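You operate a simulated robot arm through the tools that you are given. There is no shell and no other tool.

You are at the controls of a simulated robot arm. One attempt, no reset.

TASK
Open the steel tank, lift the basket on to the small table, drain the tank and shut its valve.
Fine: nothing is left in the tank; its lid stays open; both tubes stay in the basket; the other controls stay.

The check looks at the end state, three seconds after you hand in, the way a careful person would. Anything else that was tipped, shoved, dropped, spilled or broken makes it a failure. A push-on lid holds only when it is set on centred and level and pressed home; a screw cap is set on level and turned clockwise until tight.

THE ROBOT
A 6-joint arm with a two-finger parallel gripper, fixed in place. Base frame: the origin is on the floor under the middle of its stand, x ahead of it, y to its left, z up; the work surface is at about z = 0.7. Readings come in m, degrees, newtons and seconds.
With the tool pointing down near the work surface it reaches from about 0.22 to 0.72 m from the base axis. Its first joint turns from -66.0 to 66.0 degrees. Payload 2.45 kg.
Tool frame: the origin (TCP) lies between the finger pads and is the grasp point; the fingertips stand 0.024 m ahead of it; z points along the fingers, y is the line along which they close. Largest opening 0.068 m; finger width 0.017, thickness 0.01; the body of the gripper, 0.04 by 0.07 m, starts 0.041 m behind the TCP.
Orientation is that of the tool frame in the base frame, as a unit quaternion [x, y, z, w]. With the fingers straight down and closing along the base's y, the tool's x points along the base's -x, its y along +y and its z along -z.

THE INTERFACE
- The arm moves only by the tool jog_arm. Its argument "rows" is a list of rows, each a list of 3 entries, a list of its own where there are three numbers: the shift along the tool's x, y, z in units of 30 mm (1.0 is 30 mm), then the turn, a rotation vector about the tool's x, y, z in units of 5 degrees (1.0 is 5 degrees), then the opening in per cent of the stroke, from 0 (shut) to 100 (fully open). In form: [[[x, y, z], [rx, ry, rz], gripper], ...]. A call has 1 to 20 rows; each row shifts and turns the commanded pose from where the row before left it, along the tool's axes as they then stand. A call with a number of a shift or a turn outside -1 to 1 is refused whole. A row lasts 0.2 s, in which the tool goes at most 0.05 m and 8.6 degrees; a call with a longer step from one row to the next is refused whole, and so is a gripper value outside its range. A pose out of reach is approached as far as the arm can. The call stops where the force on the tool passes 40 N (or 10 N more than at its start, if that is more) or the arm is blocked; 0.2 s more then pass. Each finger travels about 0.108 m/s and halts on what it meets, pressing with about 38 N; the grip force reading is that of the motor and also rises with nothing between the fingers. The clock runs only during rows and for 0.2 s after the last one: add rows that do not move to give the fingers time. The reply holds the time, the measured pose of the TCP, the force on the tool along the base axes, the opening and the grip force, in the units named above and with some noise, with the torque about the TCP (base axes, N m) and any sound that the robot's microphone picked up.
- Cameras (640 x 400 px; columns grow to the right, rows downward): "scene" is fixed at [0.1229, 0.4031, 1.4411]; the picture's right is [-0.99, -0.17, 0.00], its down [-0.13, 0.75, -0.65] and it looks along [0.11, -0.64, -0.76] (base axes); focal length 214 px, centre (320, 200). "wrist" rides on the gripper at [0.084, 0.011, -0.075] in the tool frame; the picture's right is [-0.13, 0.99, 0.00], its down [-0.60, -0.08, -0.79] and it looks along [-0.79, -0.10, 0.61] (tool axes); focal length 251 px, centre (320, 200). There is no depth. A picture from a camera that has moved, and an enlarged one, comes with that camera's place and axes in the base frame and with its lens.
- snapshot(camera): a new picture of that camera. The clock stands still meanwhile.
- close_up(camera, box): a new picture of the part [left, top, right, bottom] of that camera's present view, enlarged. The clock stands still meanwhile.
- finish_job(): hands the job in; it is judged then, once.

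Places have to be worked out from the pictures, the camera data and where the tool is seen. Open the gripper and draw the arm clear of the work before you hand the job in, unless the task says otherwise.

The tools are called as name(argument=value, ...) on one line, values as JSON. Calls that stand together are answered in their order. jog_arm: Moves the arm, as the interface text tells. Its arguments: {"type":"object","properties":{"rows":{"type":"array"}},"required":["rows"]} The other tools are called the same way: snapshot (camera) takes a picture; close_up (camera, box) takes an enlarged picture of a part of a camera's view; finish_job () hands the job in.

At the start:

```text
t: 0.0
eef_pos: [0.4145, 0.1325, 1.3661]
ee_rot: [-0.002, 1.0, 0.0, 0.0]
wrist_force: [-0.2, 0.2, -0.5]
moment: [0.02, 0.01, 0.0]
width: 0.068
gripper_force: 0.0
```

scene: 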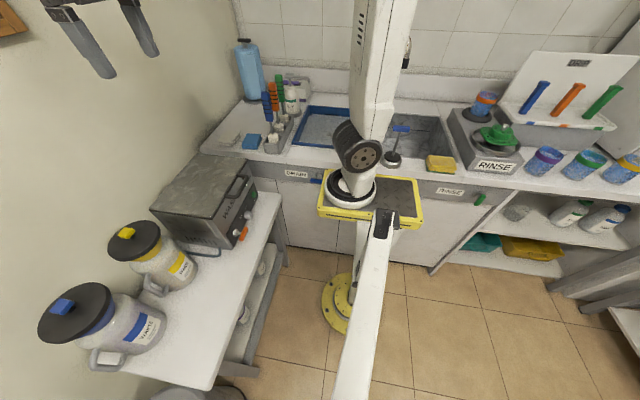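
wrist: 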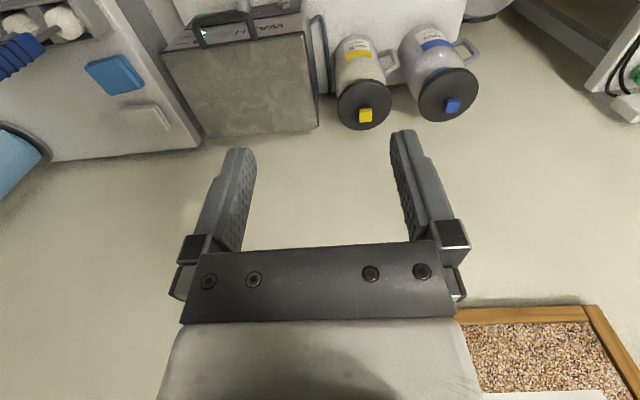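

I'll begin by looking closely at the scene from both cameras before moving anything.

close_up(camera="scene", box=[140, 120, 300, 260])

close_up(camera="scene", box=[280, 80, 460, 220])

close_up(camera="scene", box=[420, 40, 640, 260])

close_up(camera="scene", box=[20, 200, 280, 400])

snapshot(camera="wrist")

```text
2.86 times, centred on (220, 190) of scene
camera zoom: at [0.1229, 0.4031, 1.4411], right [-0.99, -0.17, 0.0], down [-0.13, 0.75, -0.65], along [0.11, -0.64, -0.76], focal length 613 px, centre (606, 229)
```

zoom: 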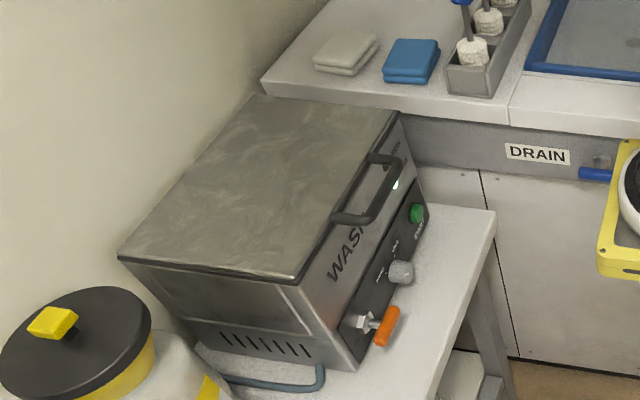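

```text
2.86 times, centred on (370, 150) of scene
camera zoom: at [0.1229, 0.4031, 1.4411], right [-0.99, -0.17, 0.0], down [-0.13, 0.75, -0.65], along [0.11, -0.64, -0.76], focal length 613 px, centre (177, 343)
```

zoom: 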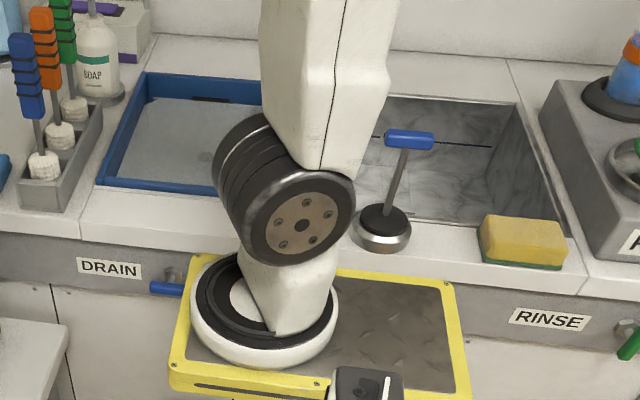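

```text
1.82 times, centred on (530, 150) of scene
camera zoom: at [0.1229, 0.4031, 1.4411], right [-0.99, -0.17, 0.0], down [-0.13, 0.75, -0.65], along [0.11, -0.64, -0.76], focal length 390 px, centre (-62, 291)
```

zoom: 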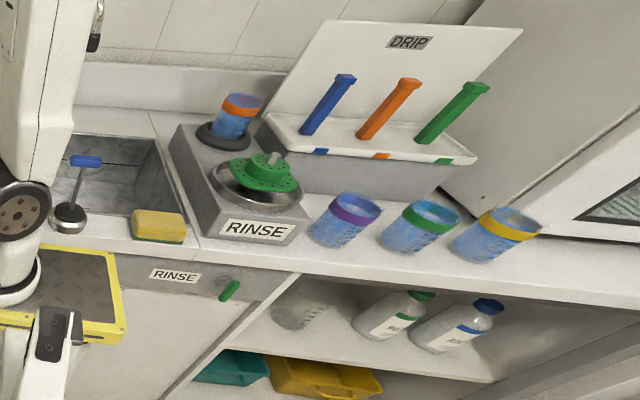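

```text
2.00 times, centred on (150, 300) of scene
camera zoom: at [0.1229, 0.4031, 1.4411], right [-0.99, -0.17, 0.0], down [-0.13, 0.75, -0.65], along [0.11, -0.64, -0.76], focal length 429 px, centre (660, 0)
```

zoom: 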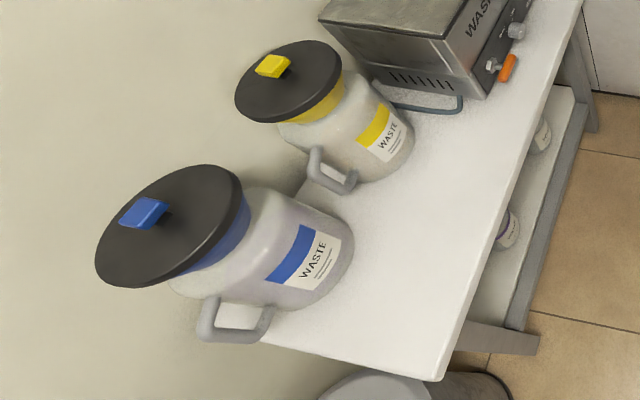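

```text
taken
camera wrist: at [0.3298, 0.1433, 1.4408], right [0.13, 0.99, 0.0], down [0.6, -0.08, 0.79], along [0.79, -0.1, -0.61], focal length 251 px, centre (320, 200)
```

wrist: 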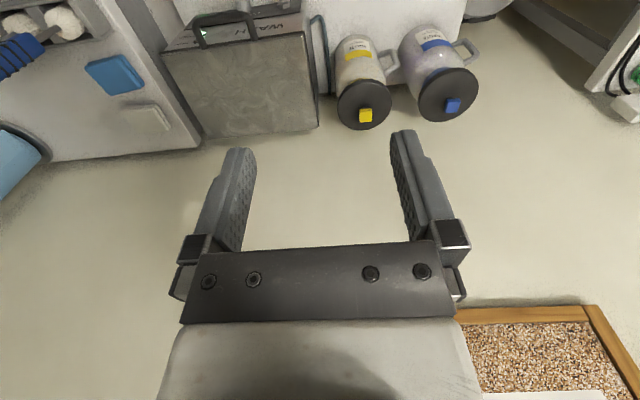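

The WASH tank stands ahead of the robot (about x 0.52–0.74, y −0.22–0.08), with a bar handle on its front and an orange drain valve. I can't see the small table, so I'll turn the wrist camera to the left (+y) to look for it.

jog_arm(rows=[[[0, 0, 0], [0, 0, -1], 100], [[0, 0, 0], [0, 0, -1], 100], [[0, 0, 0], [0, 0, -1], 100], [[0, 0, 0], [0, 0, -1], 100], [[0, 0, 0], [0, 0, -1], 100], [[0, 0, 0], [0, 0, -1], 100], [[0, 0, 0], [0, 0, -1], 100], [[0, 0, 0], [0, 0, -1], 100], [[0, 0, 0], [0, 0, -1], 100], [[0, 0, 0], [0, 0, -1], 100]])

snapshot(camera="wrist")

snapshot(camera="scene")

```text
t: 2.2
eef_pos: [0.4146, 0.1342, 1.3653]
ee_rot: [-0.424, 0.906, -0.001, 0.0]
wrist_force: [-0.1, 0.6, 1.5]
moment: [0.01, -0.01, -0.03]
width: 0.0678
gripper_force: 0.0
```

```text
taken
camera wrist: at [0.3517, 0.0747, 1.4406], right [-0.68, 0.73, 0.0], down [0.45, 0.41, 0.79], along [0.58, 0.54, -0.61], focal length 251 px, centre (320, 200)
```

wrist: 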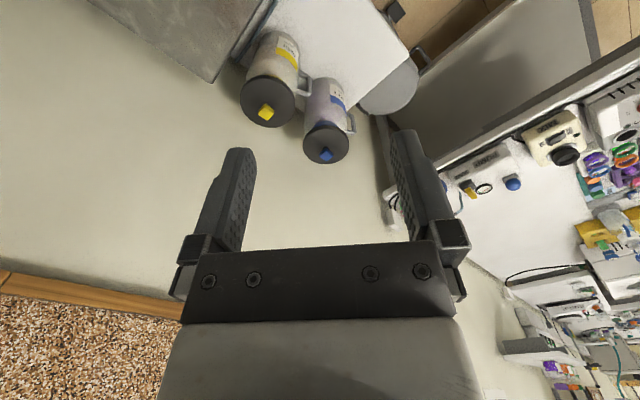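

```text
taken
```

scene: 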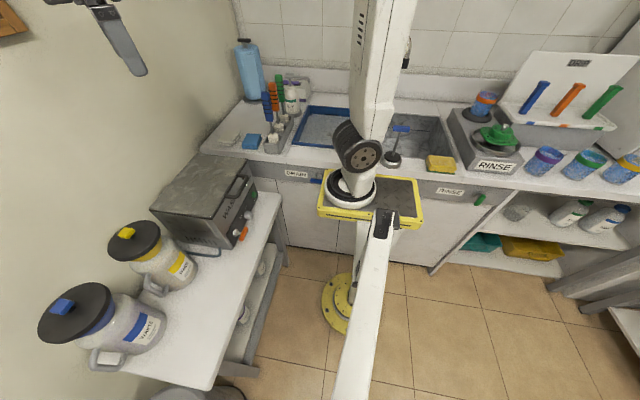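

A round grey object shows beyond the blue waste jar. I'll enlarge that part and the left side to see what they are.

close_up(camera="wrist", box=[340, 0, 540, 140])

close_up(camera="scene", box=[80, 300, 320, 400])

close_up(camera="wrist", box=[480, 0, 640, 400])

```text
2.86 times, centred on (440, 70) of wrist
camera zoom: at [0.3517, 0.0747, 1.4406], right [-0.68, 0.73, 0.0], down [0.45, 0.41, 0.79], along [0.58, 0.54, -0.61], focal length 718 px, centre (-23, 571)
```

zoom: 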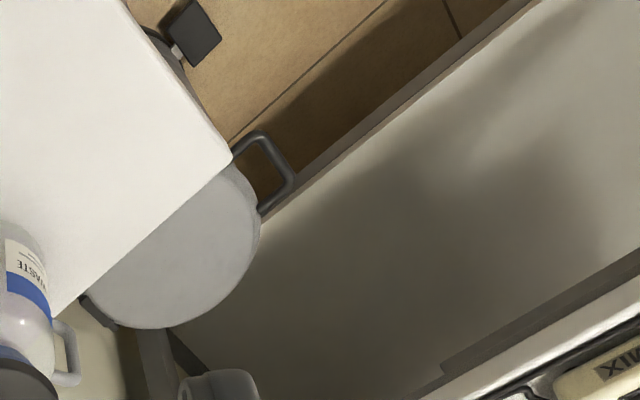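

```text
2.67 times, centred on (200, 350) of scene
camera zoom: at [0.1229, 0.4031, 1.4411], right [-0.99, -0.17, 0.0], down [-0.13, 0.75, -0.65], along [0.11, -0.64, -0.76], focal length 572 px, centre (640, -200)
```

zoom: 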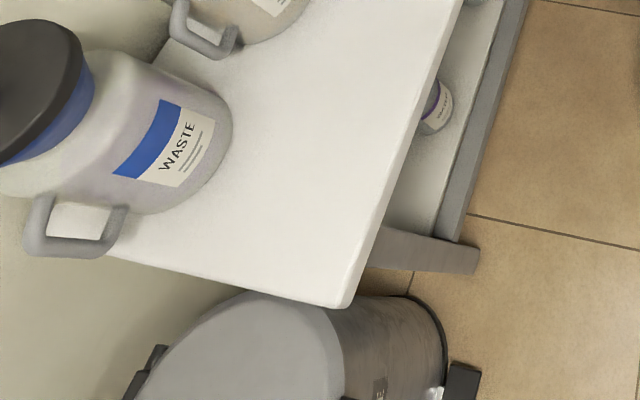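

```text
1.00 times, centred on (560, 200) of wrist (not enlarged: the box is as wide or as high as the picture)
camera zoom: at [0.3517, 0.0747, 1.4406], right [-0.68, 0.73, 0.0], down [0.45, 0.41, 0.79], along [0.58, 0.54, -0.61], focal length 251 px, centre (80, 200)
```

zoom: 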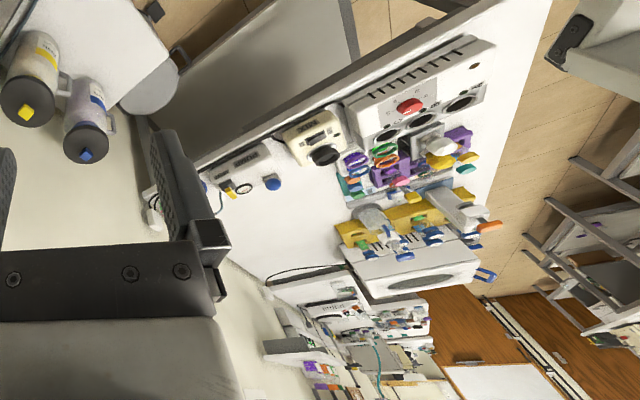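

The round grey object is a pedal bin. I still need to see the right side and the floor area near the robot, so I'll turn the camera the other way.

jog_arm(rows=[[[0, 0, 0], [0, 0, 1], 100], [[0, 0, 0], [0, 0, 1], 100], [[0, 0, 0], [0, 0, 1], 100], [[0, 0, 0], [0, 0, 1], 100], [[0, 0, 0], [0, 0, 1], 100], [[0, 0, 0], [0, 0, 1], 100], [[0, 0, 0], [0, 0, 1], 100], [[0, 0, 0], [0, 0, 1], 100], [[0, 0, 0], [0, 0, 1], 100], [[0, 0, 0], [0, 0, 1], 100], [[0, 0, 0], [0, 0, 1], 100], [[0, 0, 0], [0, 0, 1], 100], [[0, 0, 0], [0, 0, 1], 100], [[0, 0, 0], [0, 0, 1], 100], [[0, 0, 0], [0, 0, 1], 100], [[0, 0, 0], [0, 0, 1], 100], [[0, 0, 0], [0, 0, 1], 100], [[0, 0, 0], [0, 0, 1], 100], [[0, 0, 0], [0, 0, 1], 100], [[0, 0, 0], [0, 0, 1], 100]])

snapshot(camera="wrist")

```text
t: 6.4
eef_pos: [0.4156, 0.1334, 1.3651]
ee_rot: [0.422, 0.907, 0.0, 0.0]
wrist_force: [-0.3, -0.6, 0.9]
moment: [-0.01, -0.01, 0.0]
width: 0.0677
gripper_force: 0.0
```

```text
taken
camera wrist: at [0.3679, 0.204, 1.4404], right [0.84, 0.54, 0.0], down [0.33, -0.51, 0.79], along [0.43, -0.67, -0.61], focal length 251 px, centre (320, 200)
```

wrist: 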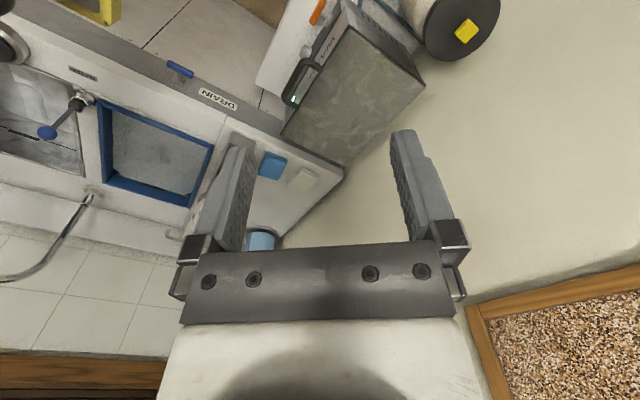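

No other table is within reach. The white table carrying the tank and the waste jars must be "the small table", as opposed to the long wet bench. I'll turn back and come in to inspect the tank's front.

jog_arm(rows=[[[0, 0, 0], [0, 0, -1], 100], [[0, 0, 0], [0, 0, -1], 100], [[0, 0, 0], [0, 0, -1], 100], [[0, 0, 0], [0, 0, -1], 100], [[0, 0, 0], [0, 0, -1], 100], [[0, 0, 0], [0, 0, -1], 100], [[0, 0, 0], [0, 0, -1], 100], [[0, 0, 0], [0, 0, -1], 100], [[0, 0, 0], [0, 0, -1], 100], [[0, 0, 0], [0, 0, -1], 100], [[0.3, -0.6, 0.9], [0, 0, 0], 100], [[0.3, -0.6, 0.9], [0, 0, 0], 100], [[0.3, -0.6, 0.9], [0, 0, 0], 100], [[0.3, -0.6, 0.9], [0, 0, 0], 100], [[0.3, -0.6, 0.9], [0, 0, 0], 100], [[0.3, -0.6, 0.9], [0, 0, 0], 100], [[0.3, -0.6, 0.9], [0, 0, 0], 100], [[0.3, -0.6, 0.9], [0, 0, 0], 100], [[0.3, -0.6, 0.9], [0, 0, 0], 100]])

snapshot(camera="wrist")

snapshot(camera="scene")

```text
t: 10.4
eef_pos: [0.3431, -0.0277, 1.1183]
ee_rot: [0.0, 1.0, 0.0, 0.0]
wrist_force: [0.3, 0.4, 0.9]
moment: [0.0, 0.03, 0.0]
width: 0.0682
gripper_force: 0.0
out of reach, approached as far as the arm can: row 15, 16
```

```text
taken
camera wrist: at [0.2576, -0.0167, 1.194], right [0.13, 0.99, 0.0], down [0.6, -0.08, 0.79], along [0.79, -0.1, -0.61], focal length 251 px, centre (320, 200)
```

wrist: 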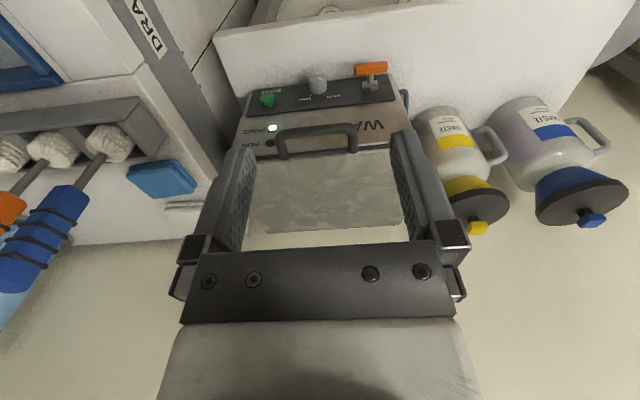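

```text
taken
```

scene: 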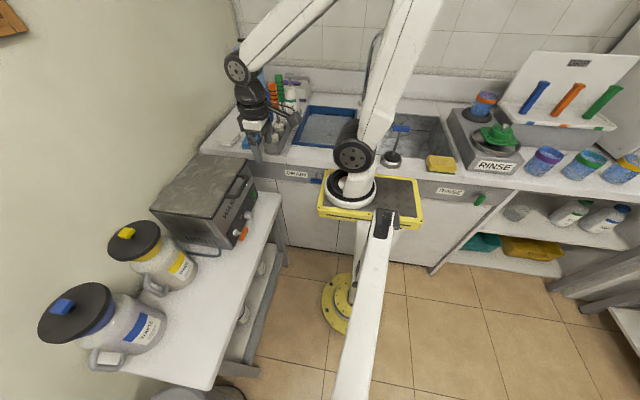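

The front panel now shows clearly between the fingers: handle, green button, lamp, grey knob and orange lever. I'll enlarge it to measure them.

close_up(camera="wrist", box=[220, 50, 420, 175])

close_up(camera="scene", box=[145, 140, 275, 255])

```text
3.20 times, centred on (320, 112) of wrist
camera zoom: at [0.2576, -0.0167, 1.194], right [0.13, 0.99, 0.0], down [0.6, -0.08, 0.79], along [0.79, -0.1, -0.61], focal length 805 px, centre (320, 480)
```

zoom: 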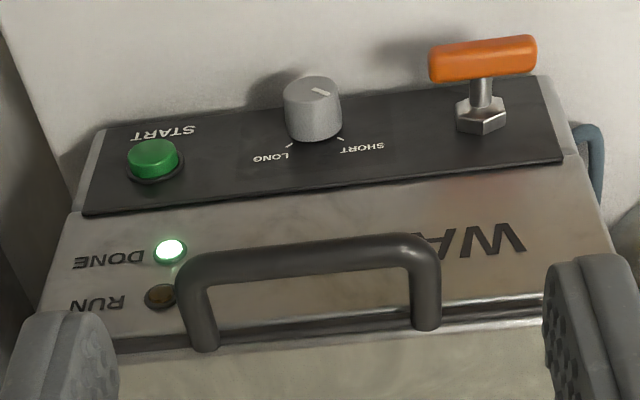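

```text
3.48 times, centred on (210, 198) of scene
camera zoom: at [0.1229, 0.4031, 1.4411], right [-0.99, -0.17, 0.0], down [-0.13, 0.75, -0.65], along [0.11, -0.64, -0.76], focal length 746 px, centre (703, 209)
```

zoom: 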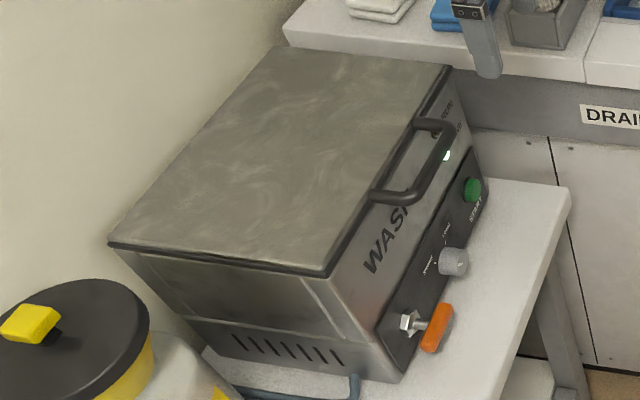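

The DONE lamp is lit, and the lid has a bar handle along y at roughly x≈0.47, y from −0.105 to 0, z≈0.91. I need a side view to fix the handle's height and gap, so I'll move in and turn the camera to look along −y.

jog_arm(rows=[[[-0.5, 0.8, 0.6], [0, 0, 0], 100], [[-0.5, 0.8, 0.6], [0, 0, 0], 100], [[-0.5, 0.8, 0.6], [0, 0, 0], 100], [[-0.5, 0.8, 0.6], [0, 0, 0], 100], [[-0.5, 0.8, 0.6], [0, 0, 0], 100], [[0, 0, 0], [0, 0, 1], 100], [[0, 0, 0], [0, 0, 1], 100], [[0, 0, 0], [0, 0, 1], 100], [[0, 0, 0], [0, 0, 1], 100], [[0, 0, 0], [0, 0, 1], 100], [[0, 0, 0], [0, 0, 1], 100], [[0, 0, 0], [0, 0, 1], 100], [[0, 0, 0], [0, 0, 1], 100], [[0, 0, 0], [0, 0, 1], 100], [[0, 0, 0], [0, 0, 1], 100], [[0, 0, 0], [0, 0, 1], 100], [[0, 0, 0], [0, 0, 1], 100], [[0, 0, 0], [0, 0, 1], 100], [[0, 0, 0], [0, 0, 1], 100], [[0, 0, 0], [0, 0, 1], 100]])

snapshot(camera="wrist")

snapshot(camera="scene")

```text
t: 14.6
eef_pos: [0.4193, 0.093, 1.0311]
ee_rot: [0.609, 0.794, 0.001, 0.0]
wrist_force: [0.3, -0.1, -0.4]
moment: [0.01, 0.0, 0.01]
width: 0.068
gripper_force: 0.0
```

```text
taken
camera wrist: at [0.4071, 0.1762, 1.1058], right [0.99, 0.13, 0.0], down [0.08, -0.6, 0.79], along [0.11, -0.79, -0.61], focal length 251 px, centre (320, 200)
```

wrist: 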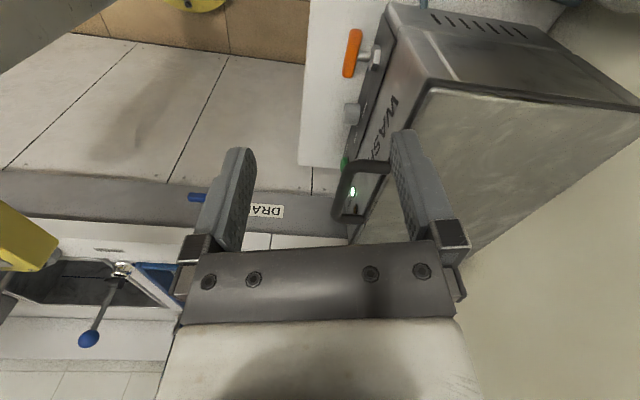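

```text
taken
```

scene: 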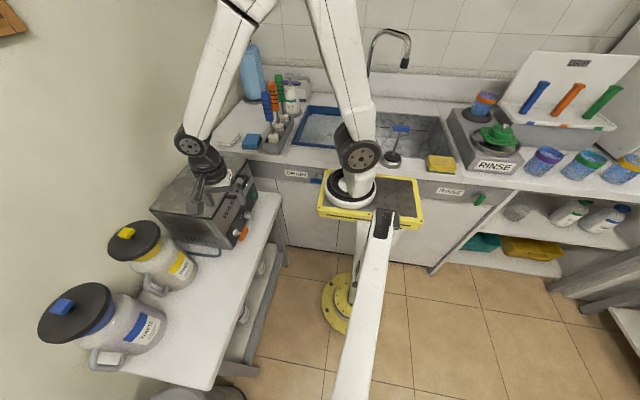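

Now I have an oblique side view of the handle and the valve; I'll enlarge it for accurate triangulation.

close_up(camera="wrist", box=[300, 0, 640, 240])

close_up(camera="wrist", box=[310, 20, 450, 240])

```text
1.67 times, centred on (470, 120) of wrist
camera zoom: at [0.4071, 0.1762, 1.1058], right [0.99, 0.13, 0.0], down [0.08, -0.6, 0.79], along [0.11, -0.79, -0.61], focal length 419 px, centre (70, 333)
```

zoom: 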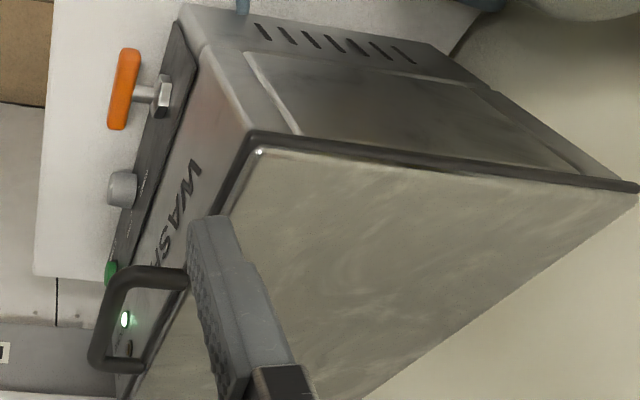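

```text
1.82 times, centred on (380, 130) of wrist
camera zoom: at [0.4071, 0.1762, 1.1058], right [0.99, 0.13, 0.0], down [0.08, -0.6, 0.79], along [0.11, -0.79, -0.61], focal length 457 px, centre (211, 327)
```

zoom: 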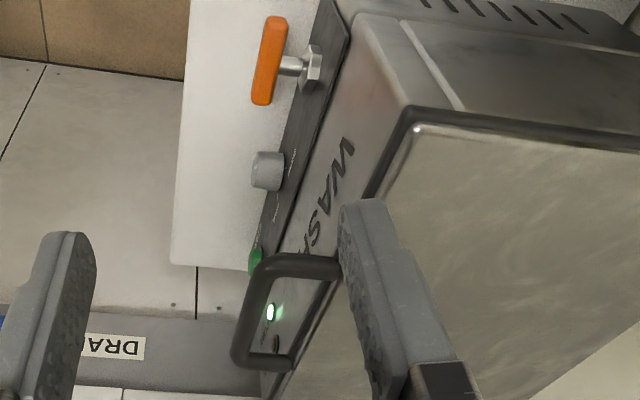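

Triangulating three views puts the handle bar near x≈0.463, z≈0.925, y −0.10 to 0. The lid's front edge is at x≈0.52, z≈0.90, and the orange T-lever is centred near (0.466, 0.042, 0.766). I'll now tilt the tool so the fingers point 45° forward and down, closing in the x–z plane, to cage the bar.

jog_arm(rows=[[[0, 0, 0], [0, 0, 1], 100], [[0, 0, 0], [0, 0, 1], 100], [[0, 0, 0], [0, 0, 1], 100], [[0, 0, 0], [-1, 0, 0], 100], [[0, 0, 0], [-1, 0, 0], 100], [[0, 0, 0], [-1, 0, 0], 100], [[0, 0, 0], [-1, 0, 0], 100], [[0, 0, 0], [-1, 0, 0], 80], [[0, 0, 0], [-1, 0, 0], 80], [[0, 0, 0], [-1, 0, 0], 80], [[0, 0, 0], [-1, 0, 0], 65], [[0, 0, 0], [-1, 0, 0], 65]])

snapshot(camera="wrist")

snapshot(camera="scene")

```text
t: 17.2
eef_pos: [0.4442, 0.0705, 1.1401]
ee_rot: [0.652, 0.655, 0.269, 0.269]
wrist_force: [0.0, 0.2, 0.6]
moment: [-0.05, 0.0, -0.01]
width: 0.0439
gripper_force: 0.1
out of reach, approached as far as the arm can: row 9, 10, 11, 12
```

```text
taken
camera wrist: at [0.3977, 0.1553, 1.2011], right [0.71, -0.13, 0.7], down [-0.61, -0.61, 0.51], along [0.36, -0.78, -0.51], focal length 251 px, centre (320, 200)
```

wrist: 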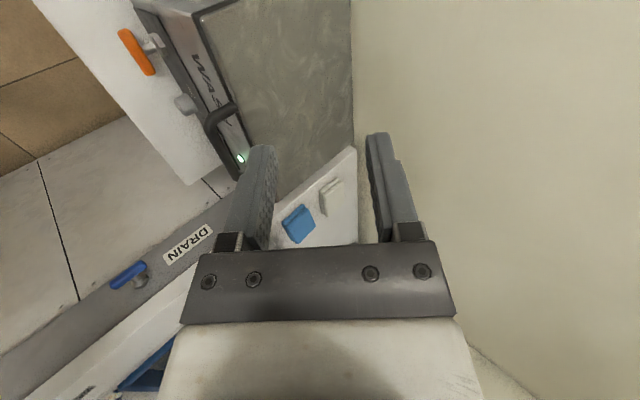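

```text
taken
```

scene: 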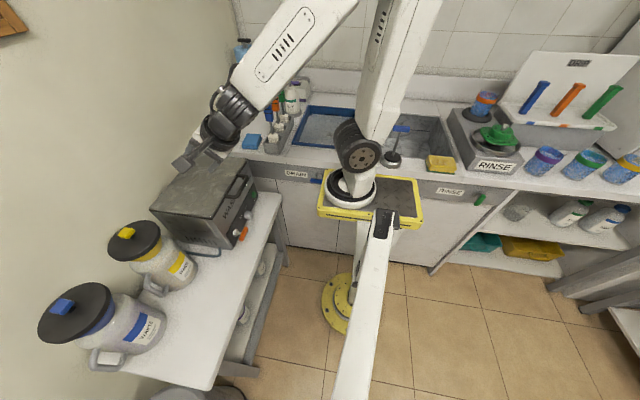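

The tilt reached 45° but the arm stopped short of the commanded position because that pose is too close in. I'll send a still row and a tiny move to see whether commands start from the measured pose.

jog_arm(rows=[[[-0.3, 0, 0], [0, 0, 0], 65]])

```text
t: 17.6
eef_pos: [0.447, 0.0637, 1.1421]
ee_rot: [0.653, 0.653, 0.271, 0.27]
wrist_force: [1.3, 0.0, 0.3]
moment: [-0.02, 0.0, -0.02]
width: 0.0444
gripper_force: 0.0
```

Commands start from the achieved pose. I'll move down to a point about 50 mm short of the bar along the finger direction, near (0.428, −0.05, 0.960).

jog_arm(rows=[[[-0.633, -0.789, 0.64], [0, 0, 0], 65], [[-0.633, -0.789, 0.64], [0, 0, 0], 65], [[-0.633, -0.789, 0.64], [0, 0, 0], 65], [[-0.633, -0.789, 0.64], [0, 0, 0], 65], [[-0.633, -0.789, 0.64], [0, 0, 0], 65], [[-0.633, -0.789, 0.64], [0, 0, 0], 65]])

snapshot(camera="wrist")

snapshot(camera="scene")

```text
t: 19.0
eef_pos: [0.4631, 0.0059, 1.1286]
ee_rot: [0.653, 0.654, 0.27, 0.269]
wrist_force: [-0.1, -0.2, -0.4]
moment: [-0.02, -0.02, -0.02]
width: 0.0443
gripper_force: 0.0
out of reach, approached as far as the arm can: row 1, 2, 3, 4, 5, 6
```

```text
taken
camera wrist: at [0.4151, 0.0893, 1.1889], right [0.7, -0.13, 0.7], down [-0.61, -0.61, 0.51], along [0.36, -0.79, -0.5], focal length 251 px, centre (320, 200)
```

wrist: 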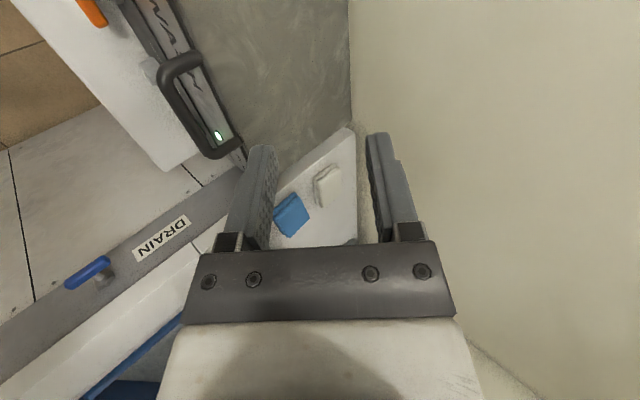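

```text
taken
```

scene: 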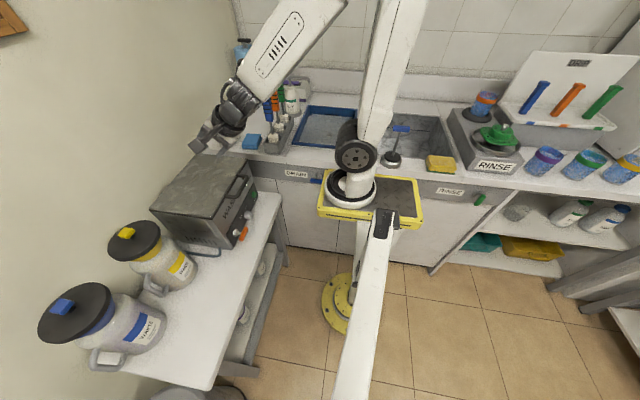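

The arm can't hold a 45° tilt this close in, probably because the forearm is too steep. I'll reduce the tilt to about 20° and come down to a point 60 mm short of the bar.

jog_arm(rows=[[[0, 0, 0], [1, 0, 0], 65], [[0, 0, 0], [1, 0, 0], 65], [[0, 0, 0], [1, 0, 0], 65], [[0, 0, 0], [1, 0, 0], 65], [[0, 0, 0], [1, 0, 0], 65], [[-0.373, -0.465, 0.878], [0, 0, 0], 65], [[-0.373, -0.465, 0.878], [0, 0, 0], 65], [[-0.373, -0.465, 0.878], [0, 0, 0], 65], [[-0.373, -0.465, 0.878], [0, 0, 0], 65], [[-0.373, -0.465, 0.878], [0, 0, 0], 65]])

snapshot(camera="wrist")

snapshot(camera="scene")

```text
t: 21.2
eef_pos: [0.4501, -0.0606, 0.998]
ee_rot: [0.701, 0.68, 0.125, 0.173]
wrist_force: [0.1, -0.7, 0.5]
moment: [0.0, -0.02, -0.01]
width: 0.0444
gripper_force: 0.1
out of reach, approached as far as the arm can: row 1, 2, 10
```

```text
taken
camera wrist: at [0.4325, 0.0286, 1.0651], right [0.9, -0.14, 0.42], down [-0.42, -0.54, 0.72], along [0.12, -0.83, -0.55], focal length 251 px, centre (320, 200)
```

wrist: 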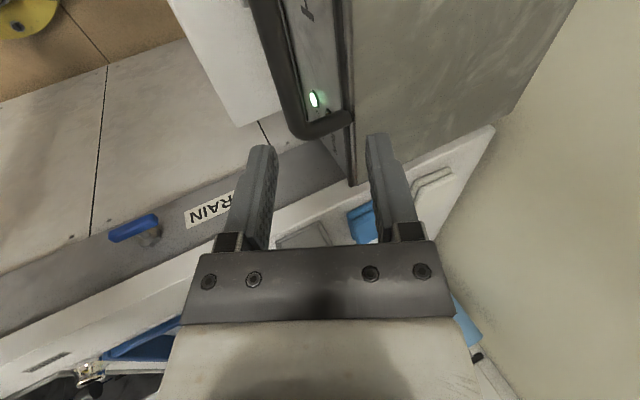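

```text
taken
```

scene: 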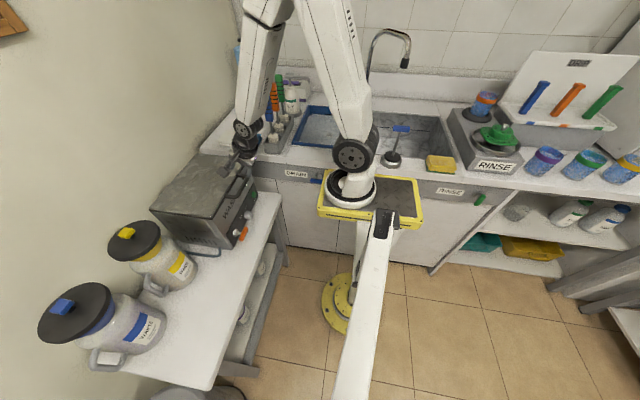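

The forearm is nearly vertical here, so only small tilts are possible. I'll set the tool straight down, closing along x, and centre it above the bar at about (0.464, −0.05).

jog_arm(rows=[[[0, 0, 0], [0.98, 0.158, -0.07], 65], [[0, 0, 0], [0.98, 0.158, -0.07], 65], [[0, 0, 0], [0.98, 0.158, -0.07], 65], [[0, 0, 0], [0.98, 0.158, -0.07], 65], [[0, 0, 0], [0.98, 0.158, -0.07], 65], [[0.177, 0.233, 0], [0, 0, 0], 65], [[0.177, 0.233, 0], [0, 0, 0], 65], [[0, 0, 0], [0, 0, 0], 65]])

snapshot(camera="wrist")

close_up(camera="scene", box=[145, 110, 275, 240])

```text
t: 23.0
eef_pos: [0.4662, -0.0534, 0.9924]
ee_rot: [0.708, 0.706, 0.012, 0.021]
wrist_force: [0.0, -0.2, -0.1]
moment: [-0.01, 0.0, -0.01]
width: 0.0442
gripper_force: 0.2
out of reach, approached as far as the arm can: row 1
```

```text
taken
camera wrist: at [0.4721, 0.0307, 1.0675], right [0.99, -0.13, 0.05], down [-0.12, -0.59, 0.8], along [-0.08, -0.79, -0.6], focal length 251 px, centre (320, 200)
```

wrist: 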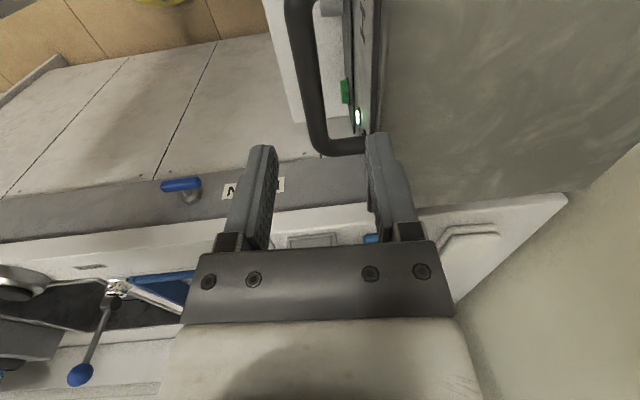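

```text
3.08 times, centred on (210, 175) of scene
camera zoom: at [0.1229, 0.4031, 1.4411], right [-0.99, -0.17, 0.0], down [-0.13, 0.75, -0.65], along [0.11, -0.64, -0.76], focal length 660 px, centre (658, 277)
```

zoom: 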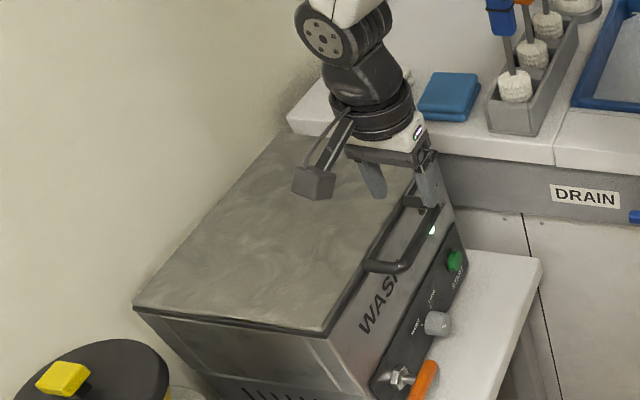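

The tool is over the handle with the bar at x≈0.462, between the fingers. I'll lower it about 80 mm so the fingers straddle the bar.

jog_arm(rows=[[[0, -0.05, 0.667], [0, 0, 0], 65], [[0, -0.05, 0.667], [0, 0, 0], 65], [[0, -0.05, 0.667], [0, 0, 0], 65], [[0, -0.05, 0.667], [0, 0, 0], 65], [[0, 0, 0], [0, 0, 0], 65]])

snapshot(camera="wrist")

close_up(camera="scene", box=[180, 140, 270, 230])

```text
t: 24.2
eef_pos: [0.4635, -0.055, 0.9119]
ee_rot: [0.707, 0.707, 0.013, 0.022]
wrist_force: [0.4, 0.7, 0.3]
moment: [0.0, -0.02, 0.02]
width: 0.0441
gripper_force: 0.1
```

```text
taken
camera wrist: at [0.4703, 0.0293, 0.9866], right [0.99, -0.13, 0.05], down [-0.12, -0.59, 0.8], along [-0.08, -0.79, -0.6], focal length 251 px, centre (320, 200)
```

wrist: 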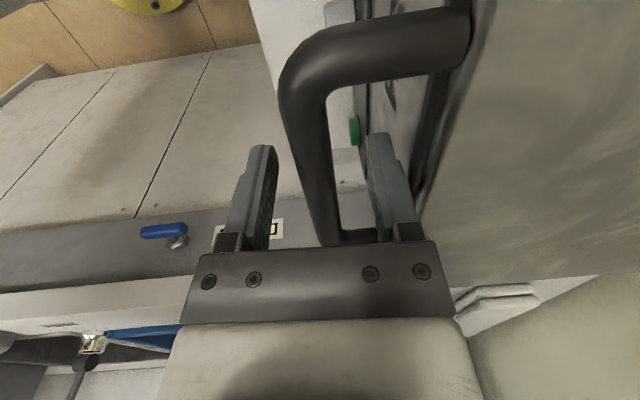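

```text
4.44 times, centred on (225, 185) of scene
camera zoom: at [0.1229, 0.4031, 1.4411], right [-0.99, -0.17, 0.0], down [-0.13, 0.75, -0.65], along [0.11, -0.64, -0.76], focal length 953 px, centre (742, 267)
```

zoom: 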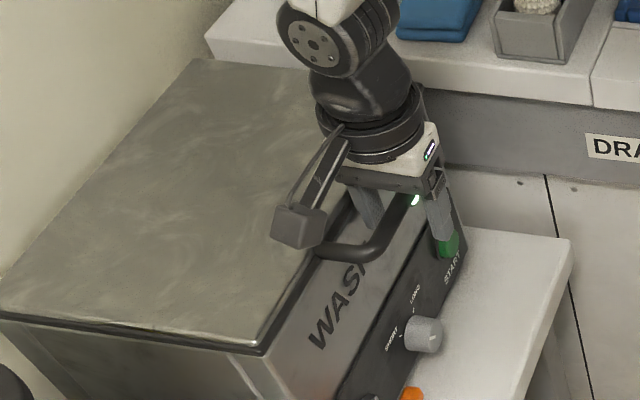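

The bar runs between the fingers at about z≈0.92. I'll close the gripper on it.

jog_arm(rows=[[[0, 0, 0], [0, 0, 0], 40], [[0, 0, 0], [0, 0, 0], 20], [[0, 0, 0], [0, 0, 0], 0], [[0, 0, 0], [0, 0, 0], 0], [[0, 0, 0], [0, 0, 0], 0]])

snapshot(camera="wrist")

```text
t: 25.4
eef_pos: [0.4663, -0.0542, 0.9122]
ee_rot: [0.708, 0.706, 0.014, 0.022]
wrist_force: [12.8, 0.3, -1.0]
moment: [0.05, 0.04, -0.32]
width: 0.0139
gripper_force: 33.4
```

```text
taken
camera wrist: at [0.4714, 0.0293, 0.9871], right [0.99, -0.13, 0.05], down [-0.12, -0.59, 0.8], along [-0.07, -0.79, -0.6], focal length 251 px, centre (320, 200)
```

wrist: 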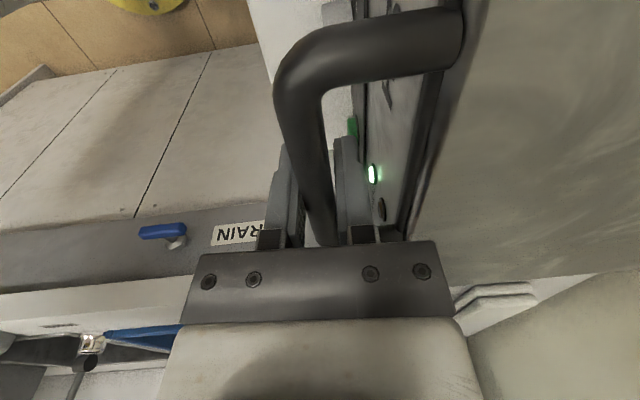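

The bar is gripped (13.9 mm thick, 33 N), with a slight +x preload showing the bar sits 2–3 mm further on. I'll relieve that and lift along an arc about the rear hinge (near x≈0.735, z≈0.89), first only about 12°.

jog_arm(rows=[[[0, 0.187, -0.458], [0, 0, 0], 0], [[0, 0.113, -0.458], [0, 0, 0], 0], [[0, 0.136, -0.45], [0, 0, 0], 0], [[0, 0.159, -0.443], [0, 0, 0], 0]])

snapshot(camera="wrist")

close_up(camera="scene", box=[145, 110, 275, 240])

```text
t: 26.4
eef_pos: [0.4708, -0.0552, 0.9627]
ee_rot: [0.709, 0.705, 0.006, 0.013]
wrist_force: [-5.3, -6.3, -0.3]
moment: [-0.01, -0.04, -0.25]
width: 0.0136
gripper_force: 33.6
stopped in row 4: the force on the tool passed its limit at 43 N (the readings are from after the stop); the commanded pose is now the measured one
```

```text
taken
camera wrist: at [0.4782, 0.0295, 1.0363], right [0.99, -0.13, 0.03], down [-0.1, -0.6, 0.8], along [-0.09, -0.79, -0.6], focal length 251 px, centre (320, 200)
```

wrist: 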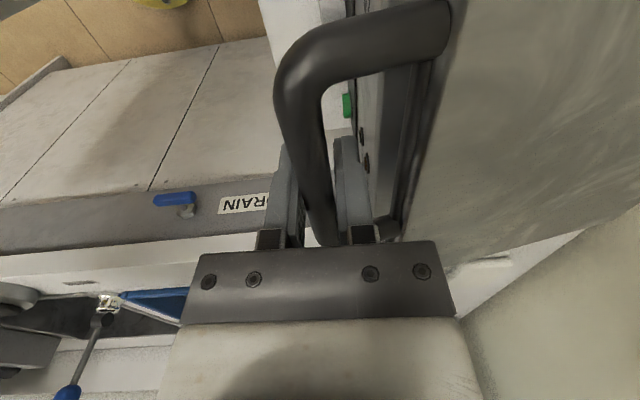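

```text
3.08 times, centred on (210, 175) of scene
camera zoom: at [0.1228, 0.4029, 1.4411], right [-0.99, -0.17, 0.0], down [-0.13, 0.75, -0.65], along [0.11, -0.64, -0.76], focal length 660 px, centre (658, 277)
```

zoom: 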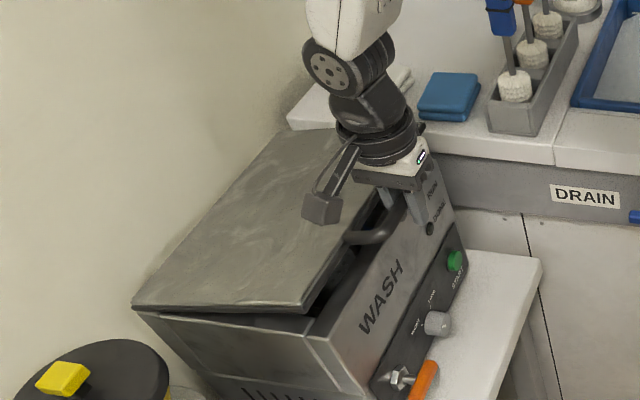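

The lid is coming up with the grip (about 11°). The stop came from a slight arc error: the measured path says the hinge is nearer the bar's own height. I'll continue with the corrected arc in smaller steps.

jog_arm(rows=[[[0, 0.09, -0.37], [0, 0, 0], 0], [[0, 0.1, -0.37], [0, 0, 0], 0], [[0, 0.12, -0.355], [0, 0, 0], 0], [[0, 0.13, -0.355], [0, 0, 0], 0], [[0, 0.15, -0.348], [0, 0, 0], 0], [[0, 0.16, -0.348], [0, 0, 0], 0]])

close_up(camera="scene", box=[145, 110, 275, 240])

```text
t: 27.8
eef_pos: [0.493, -0.055, 1.0256]
ee_rot: [0.709, 0.705, 0.008, 0.016]
wrist_force: [0.6, -5.3, -2.3]
moment: [-0.31, 0.07, -0.25]
width: 0.0138
gripper_force: 33.7
```

```text
3.08 times, centred on (210, 175) of scene
camera zoom: at [0.123, 0.403, 1.4411], right [-0.99, -0.17, 0.0], down [-0.13, 0.75, -0.65], along [0.11, -0.64, -0.76], focal length 660 px, centre (658, 277)
```

zoom: 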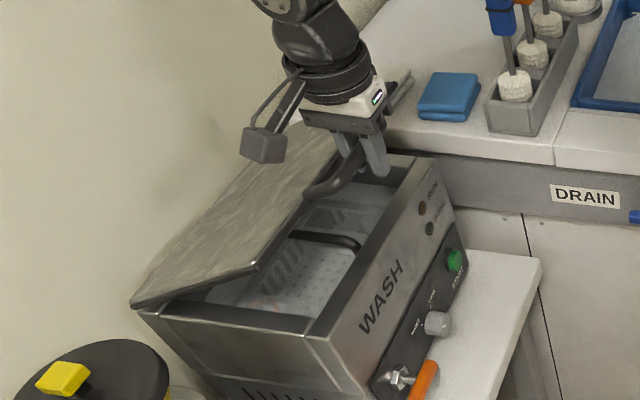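

The lid is at about 25° with only a couple of newtons on the tool, and the basket with its black handle shows inside. I'll continue up the arc, now leaning the tool forward gradually.

jog_arm(rows=[[[0, 0.297, -0.563], [-0.46, 0, 0], 0], [[0, 0.373, -0.513], [-0.8, 0, 0], 0], [[0, 0.443, -0.457], [-0.8, 0, 0], 0], [[0, 0.497, -0.393], [-0.8, 0, 0], 0], [[0, 0.55, -0.323], [-0.8, 0, 0], 0]])

snapshot(camera="scene")

```text
t: 29.0
eef_pos: [0.5461, -0.054, 1.1037]
ee_rot: [0.697, 0.696, 0.118, 0.125]
wrist_force: [13.7, -6.1, -17.7]
moment: [0.13, 0.01, -0.1]
width: 0.0136
gripper_force: 33.7
```

```text
taken
```

scene: 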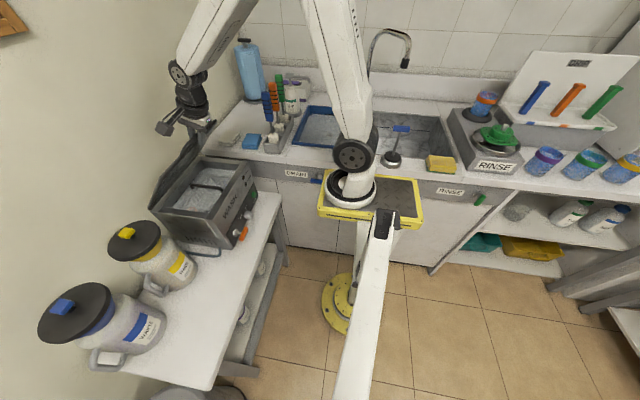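

The lid is at about 45°; the 22 N reading is mostly friction along the fingers because I'm tracking slightly outside the arc. I'll tighten the radius a little and go on in a few steps.

jog_arm(rows=[[[0, 0.6, -0.183], [-0.8, 0, 0], 0], [[0, 0.597, -0.157], [-0.8, 0, 0], 0], [[0, 0.613, -0.077], [-0.8, 0, 0], 0]])

close_up(camera="scene", box=[120, 60, 280, 240])

snapshot(camera="wrist")

```text
t: 29.8
eef_pos: [0.5917, -0.0541, 1.1387]
ee_rot: [0.68, 0.679, 0.192, 0.199]
wrist_force: [-2.0, -3.6, -1.5]
moment: [0.14, 0.14, 0.02]
width: 0.0138
gripper_force: 33.3
```

```text
2.22 times, centred on (200, 150) of scene
camera zoom: at [0.123, 0.4029, 1.4411], right [-0.99, -0.17, 0.0], down [-0.13, 0.75, -0.65], along [0.11, -0.64, -0.76], focal length 477 px, centre (587, 311)
```

zoom: 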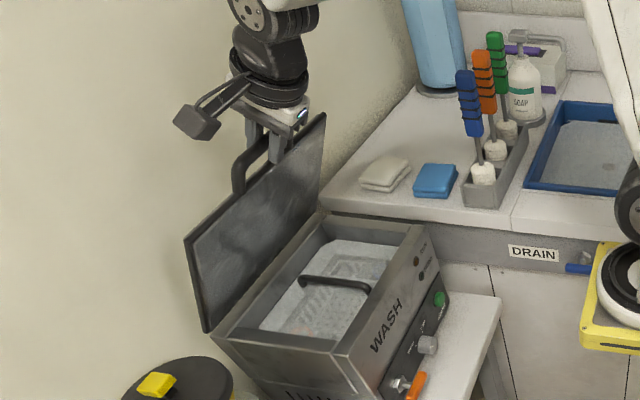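

```text
taken
camera wrist: at [0.5603, 0.0309, 1.2066], right [0.84, -0.13, 0.53], down [-0.49, -0.6, 0.64], along [0.23, -0.79, -0.56], focal length 251 px, centre (320, 200)
```

wrist: 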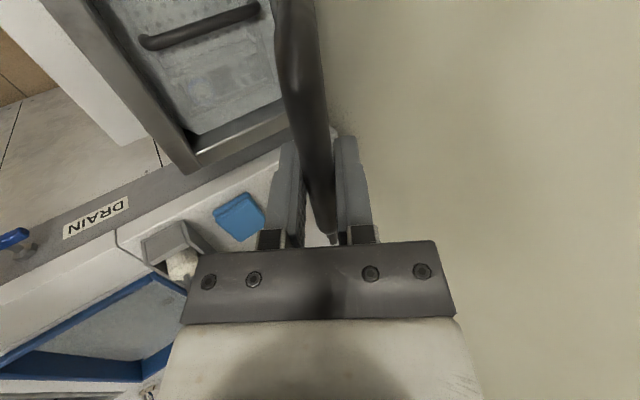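

Forces are near zero and the lid is past 55°. I'll continue along the same arc toward vertical.

jog_arm(rows=[[[0, 0.563, 0.03], [-0.8, 0, 0], 0], [[0, 0.607, 0.097], [-0.8, 0, 0], 0], [[0, 0.587, 0.18], [-0.8, 0, 0], 0], [[0, 0.56, 0.263], [-0.8, 0, 0], 0], [[0, 0.52, 0.337], [0, 0, 0], 0]])

close_up(camera="scene", box=[120, 60, 280, 240])

snapshot(camera="wrist")

```text
t: 31.0
eef_pos: [0.6748, -0.0529, 1.1693]
ee_rot: [0.647, 0.647, 0.282, 0.289]
wrist_force: [2.7, -10.2, -22.9]
moment: [-0.37, 0.11, -0.01]
width: 0.0137
gripper_force: 34.1
```

```text
2.22 times, centred on (200, 150) of scene
camera zoom: at [0.1235, 0.4027, 1.4411], right [-0.99, -0.17, 0.0], down [-0.13, 0.75, -0.65], along [0.11, -0.64, -0.76], focal length 477 px, centre (587, 311)
```

zoom: 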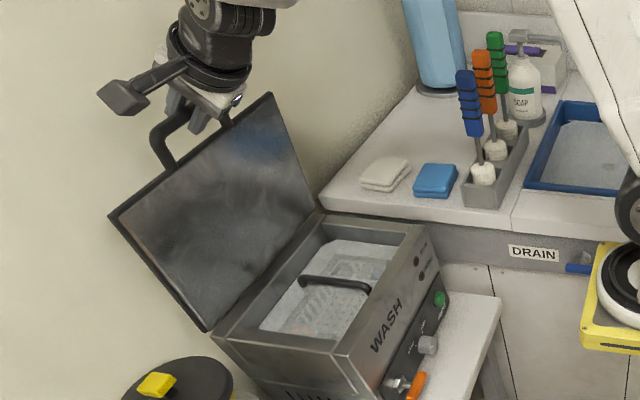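

```text
taken
camera wrist: at [0.6254, 0.0312, 1.2264], right [0.67, -0.12, 0.73], down [-0.64, -0.6, 0.48], along [0.38, -0.79, -0.48], focal length 251 px, centre (320, 200)
```

wrist: 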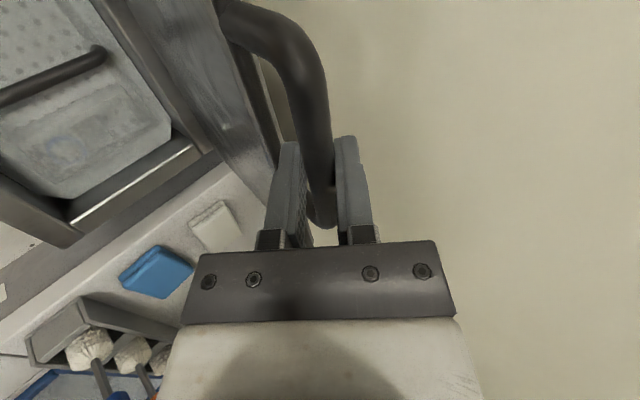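

The 23 N downward pull is radial again, and the lid is nearly upright. At this tilt I can loosen to a loose cage around the bar and keep pushing without sliding friction.

jog_arm(rows=[[[0, 0, 0], [0, 0, 0], 28], [[0, 0, 0], [0, 0, 0], 28]])

snapshot(camera="wrist")

```text
t: 31.6
eef_pos: [0.6747, -0.0523, 1.1721]
ee_rot: [0.645, 0.646, 0.285, 0.293]
wrist_force: [0.2, 0.3, -0.2]
moment: [0.01, -0.02, 0.0]
width: 0.0191
gripper_force: 0.0
```

```text
taken
camera wrist: at [0.6257, 0.0318, 1.2306], right [0.66, -0.12, 0.74], down [-0.65, -0.6, 0.48], along [0.38, -0.79, -0.47], focal length 251 px, centre (320, 200)
```

wrist: 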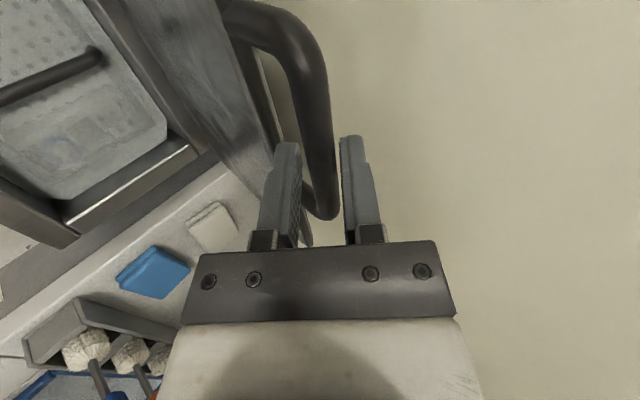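

The bar is now caged and force-free. I'll push on toward and past vertical, watching for the hinge stop.

jog_arm(rows=[[[0, 0.407, 0.52], [0, 0, 0], 28], [[0, 0.563, 0.497], [0, 0, 0], 28]])

snapshot(camera="wrist")

close_up(camera="scene", box=[80, 40, 280, 240])

```text
t: 32.2
eef_pos: [0.7173, -0.0526, 1.1735]
ee_rot: [0.646, 0.646, 0.283, 0.292]
wrist_force: [-0.5, -0.1, -1.0]
moment: [-0.04, 0.0, -0.01]
width: 0.0198
gripper_force: 0.5
```

```text
taken
camera wrist: at [0.6675, 0.0317, 1.2315], right [0.66, -0.12, 0.74], down [-0.64, -0.6, 0.48], along [0.38, -0.79, -0.48], focal length 251 px, centre (320, 200)
```

wrist: 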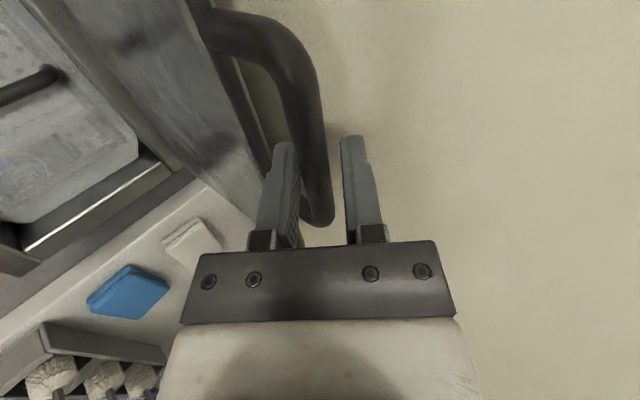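

```text
2.00 times, centred on (180, 140) of scene
camera zoom: at [0.123, 0.4031, 1.4411], right [-0.99, -0.17, 0.0], down [-0.13, 0.75, -0.65], along [0.11, -0.64, -0.76], focal length 429 px, centre (600, 320)
```

zoom: 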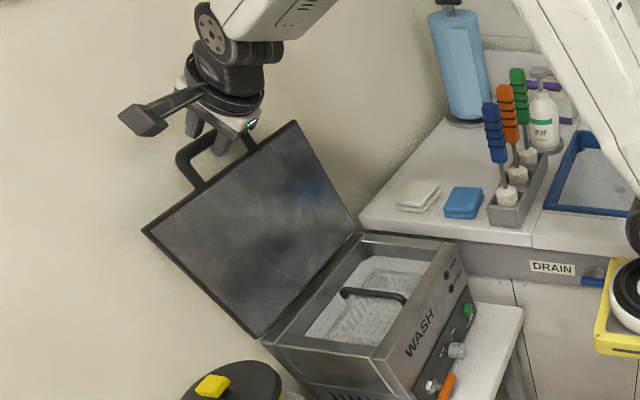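

The lid follows freely at about 86°. I'll push past vertical in small steps.

jog_arm(rows=[[[0, 0.517, 0.547], [0, 0, 0], 28], [[0, 0.47, 0.59], [0, 0, 0], 28]])

snapshot(camera="wrist")

close_up(camera="scene", box=[80, 40, 280, 240])

```text
t: 32.7
eef_pos: [0.737, -0.0527, 1.1742]
ee_rot: [0.648, 0.648, 0.28, 0.286]
wrist_force: [-36.4, 1.5, 10.9]
moment: [-0.03, -0.44, 0.16]
width: 0.0242
gripper_force: 3.3
stopped in row 2: the force on the tool passed its limit at 70 N (the readings are from after the stop); the commanded pose is now the measured one
```

```text
taken
camera wrist: at [0.6885, 0.0314, 1.232], right [0.67, -0.12, 0.73], down [-0.64, -0.6, 0.49], along [0.38, -0.79, -0.48], focal length 251 px, centre (320, 200)
```

wrist: 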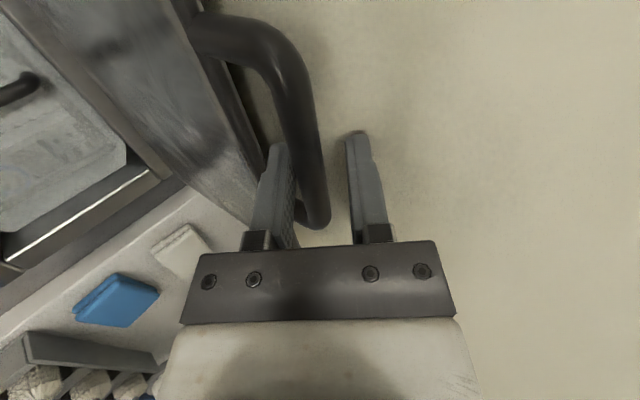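

```text
2.00 times, centred on (180, 140) of scene
camera zoom: at [0.1213, 0.4032, 1.4412], right [-0.99, -0.17, 0.0], down [-0.13, 0.75, -0.65], along [0.11, -0.64, -0.76], focal length 429 px, centre (600, 320)
```

zoom: 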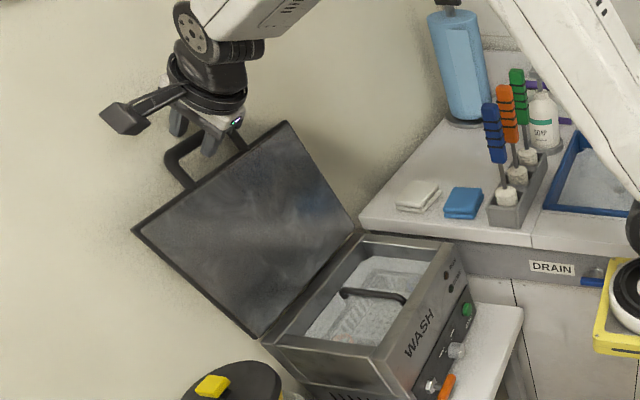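

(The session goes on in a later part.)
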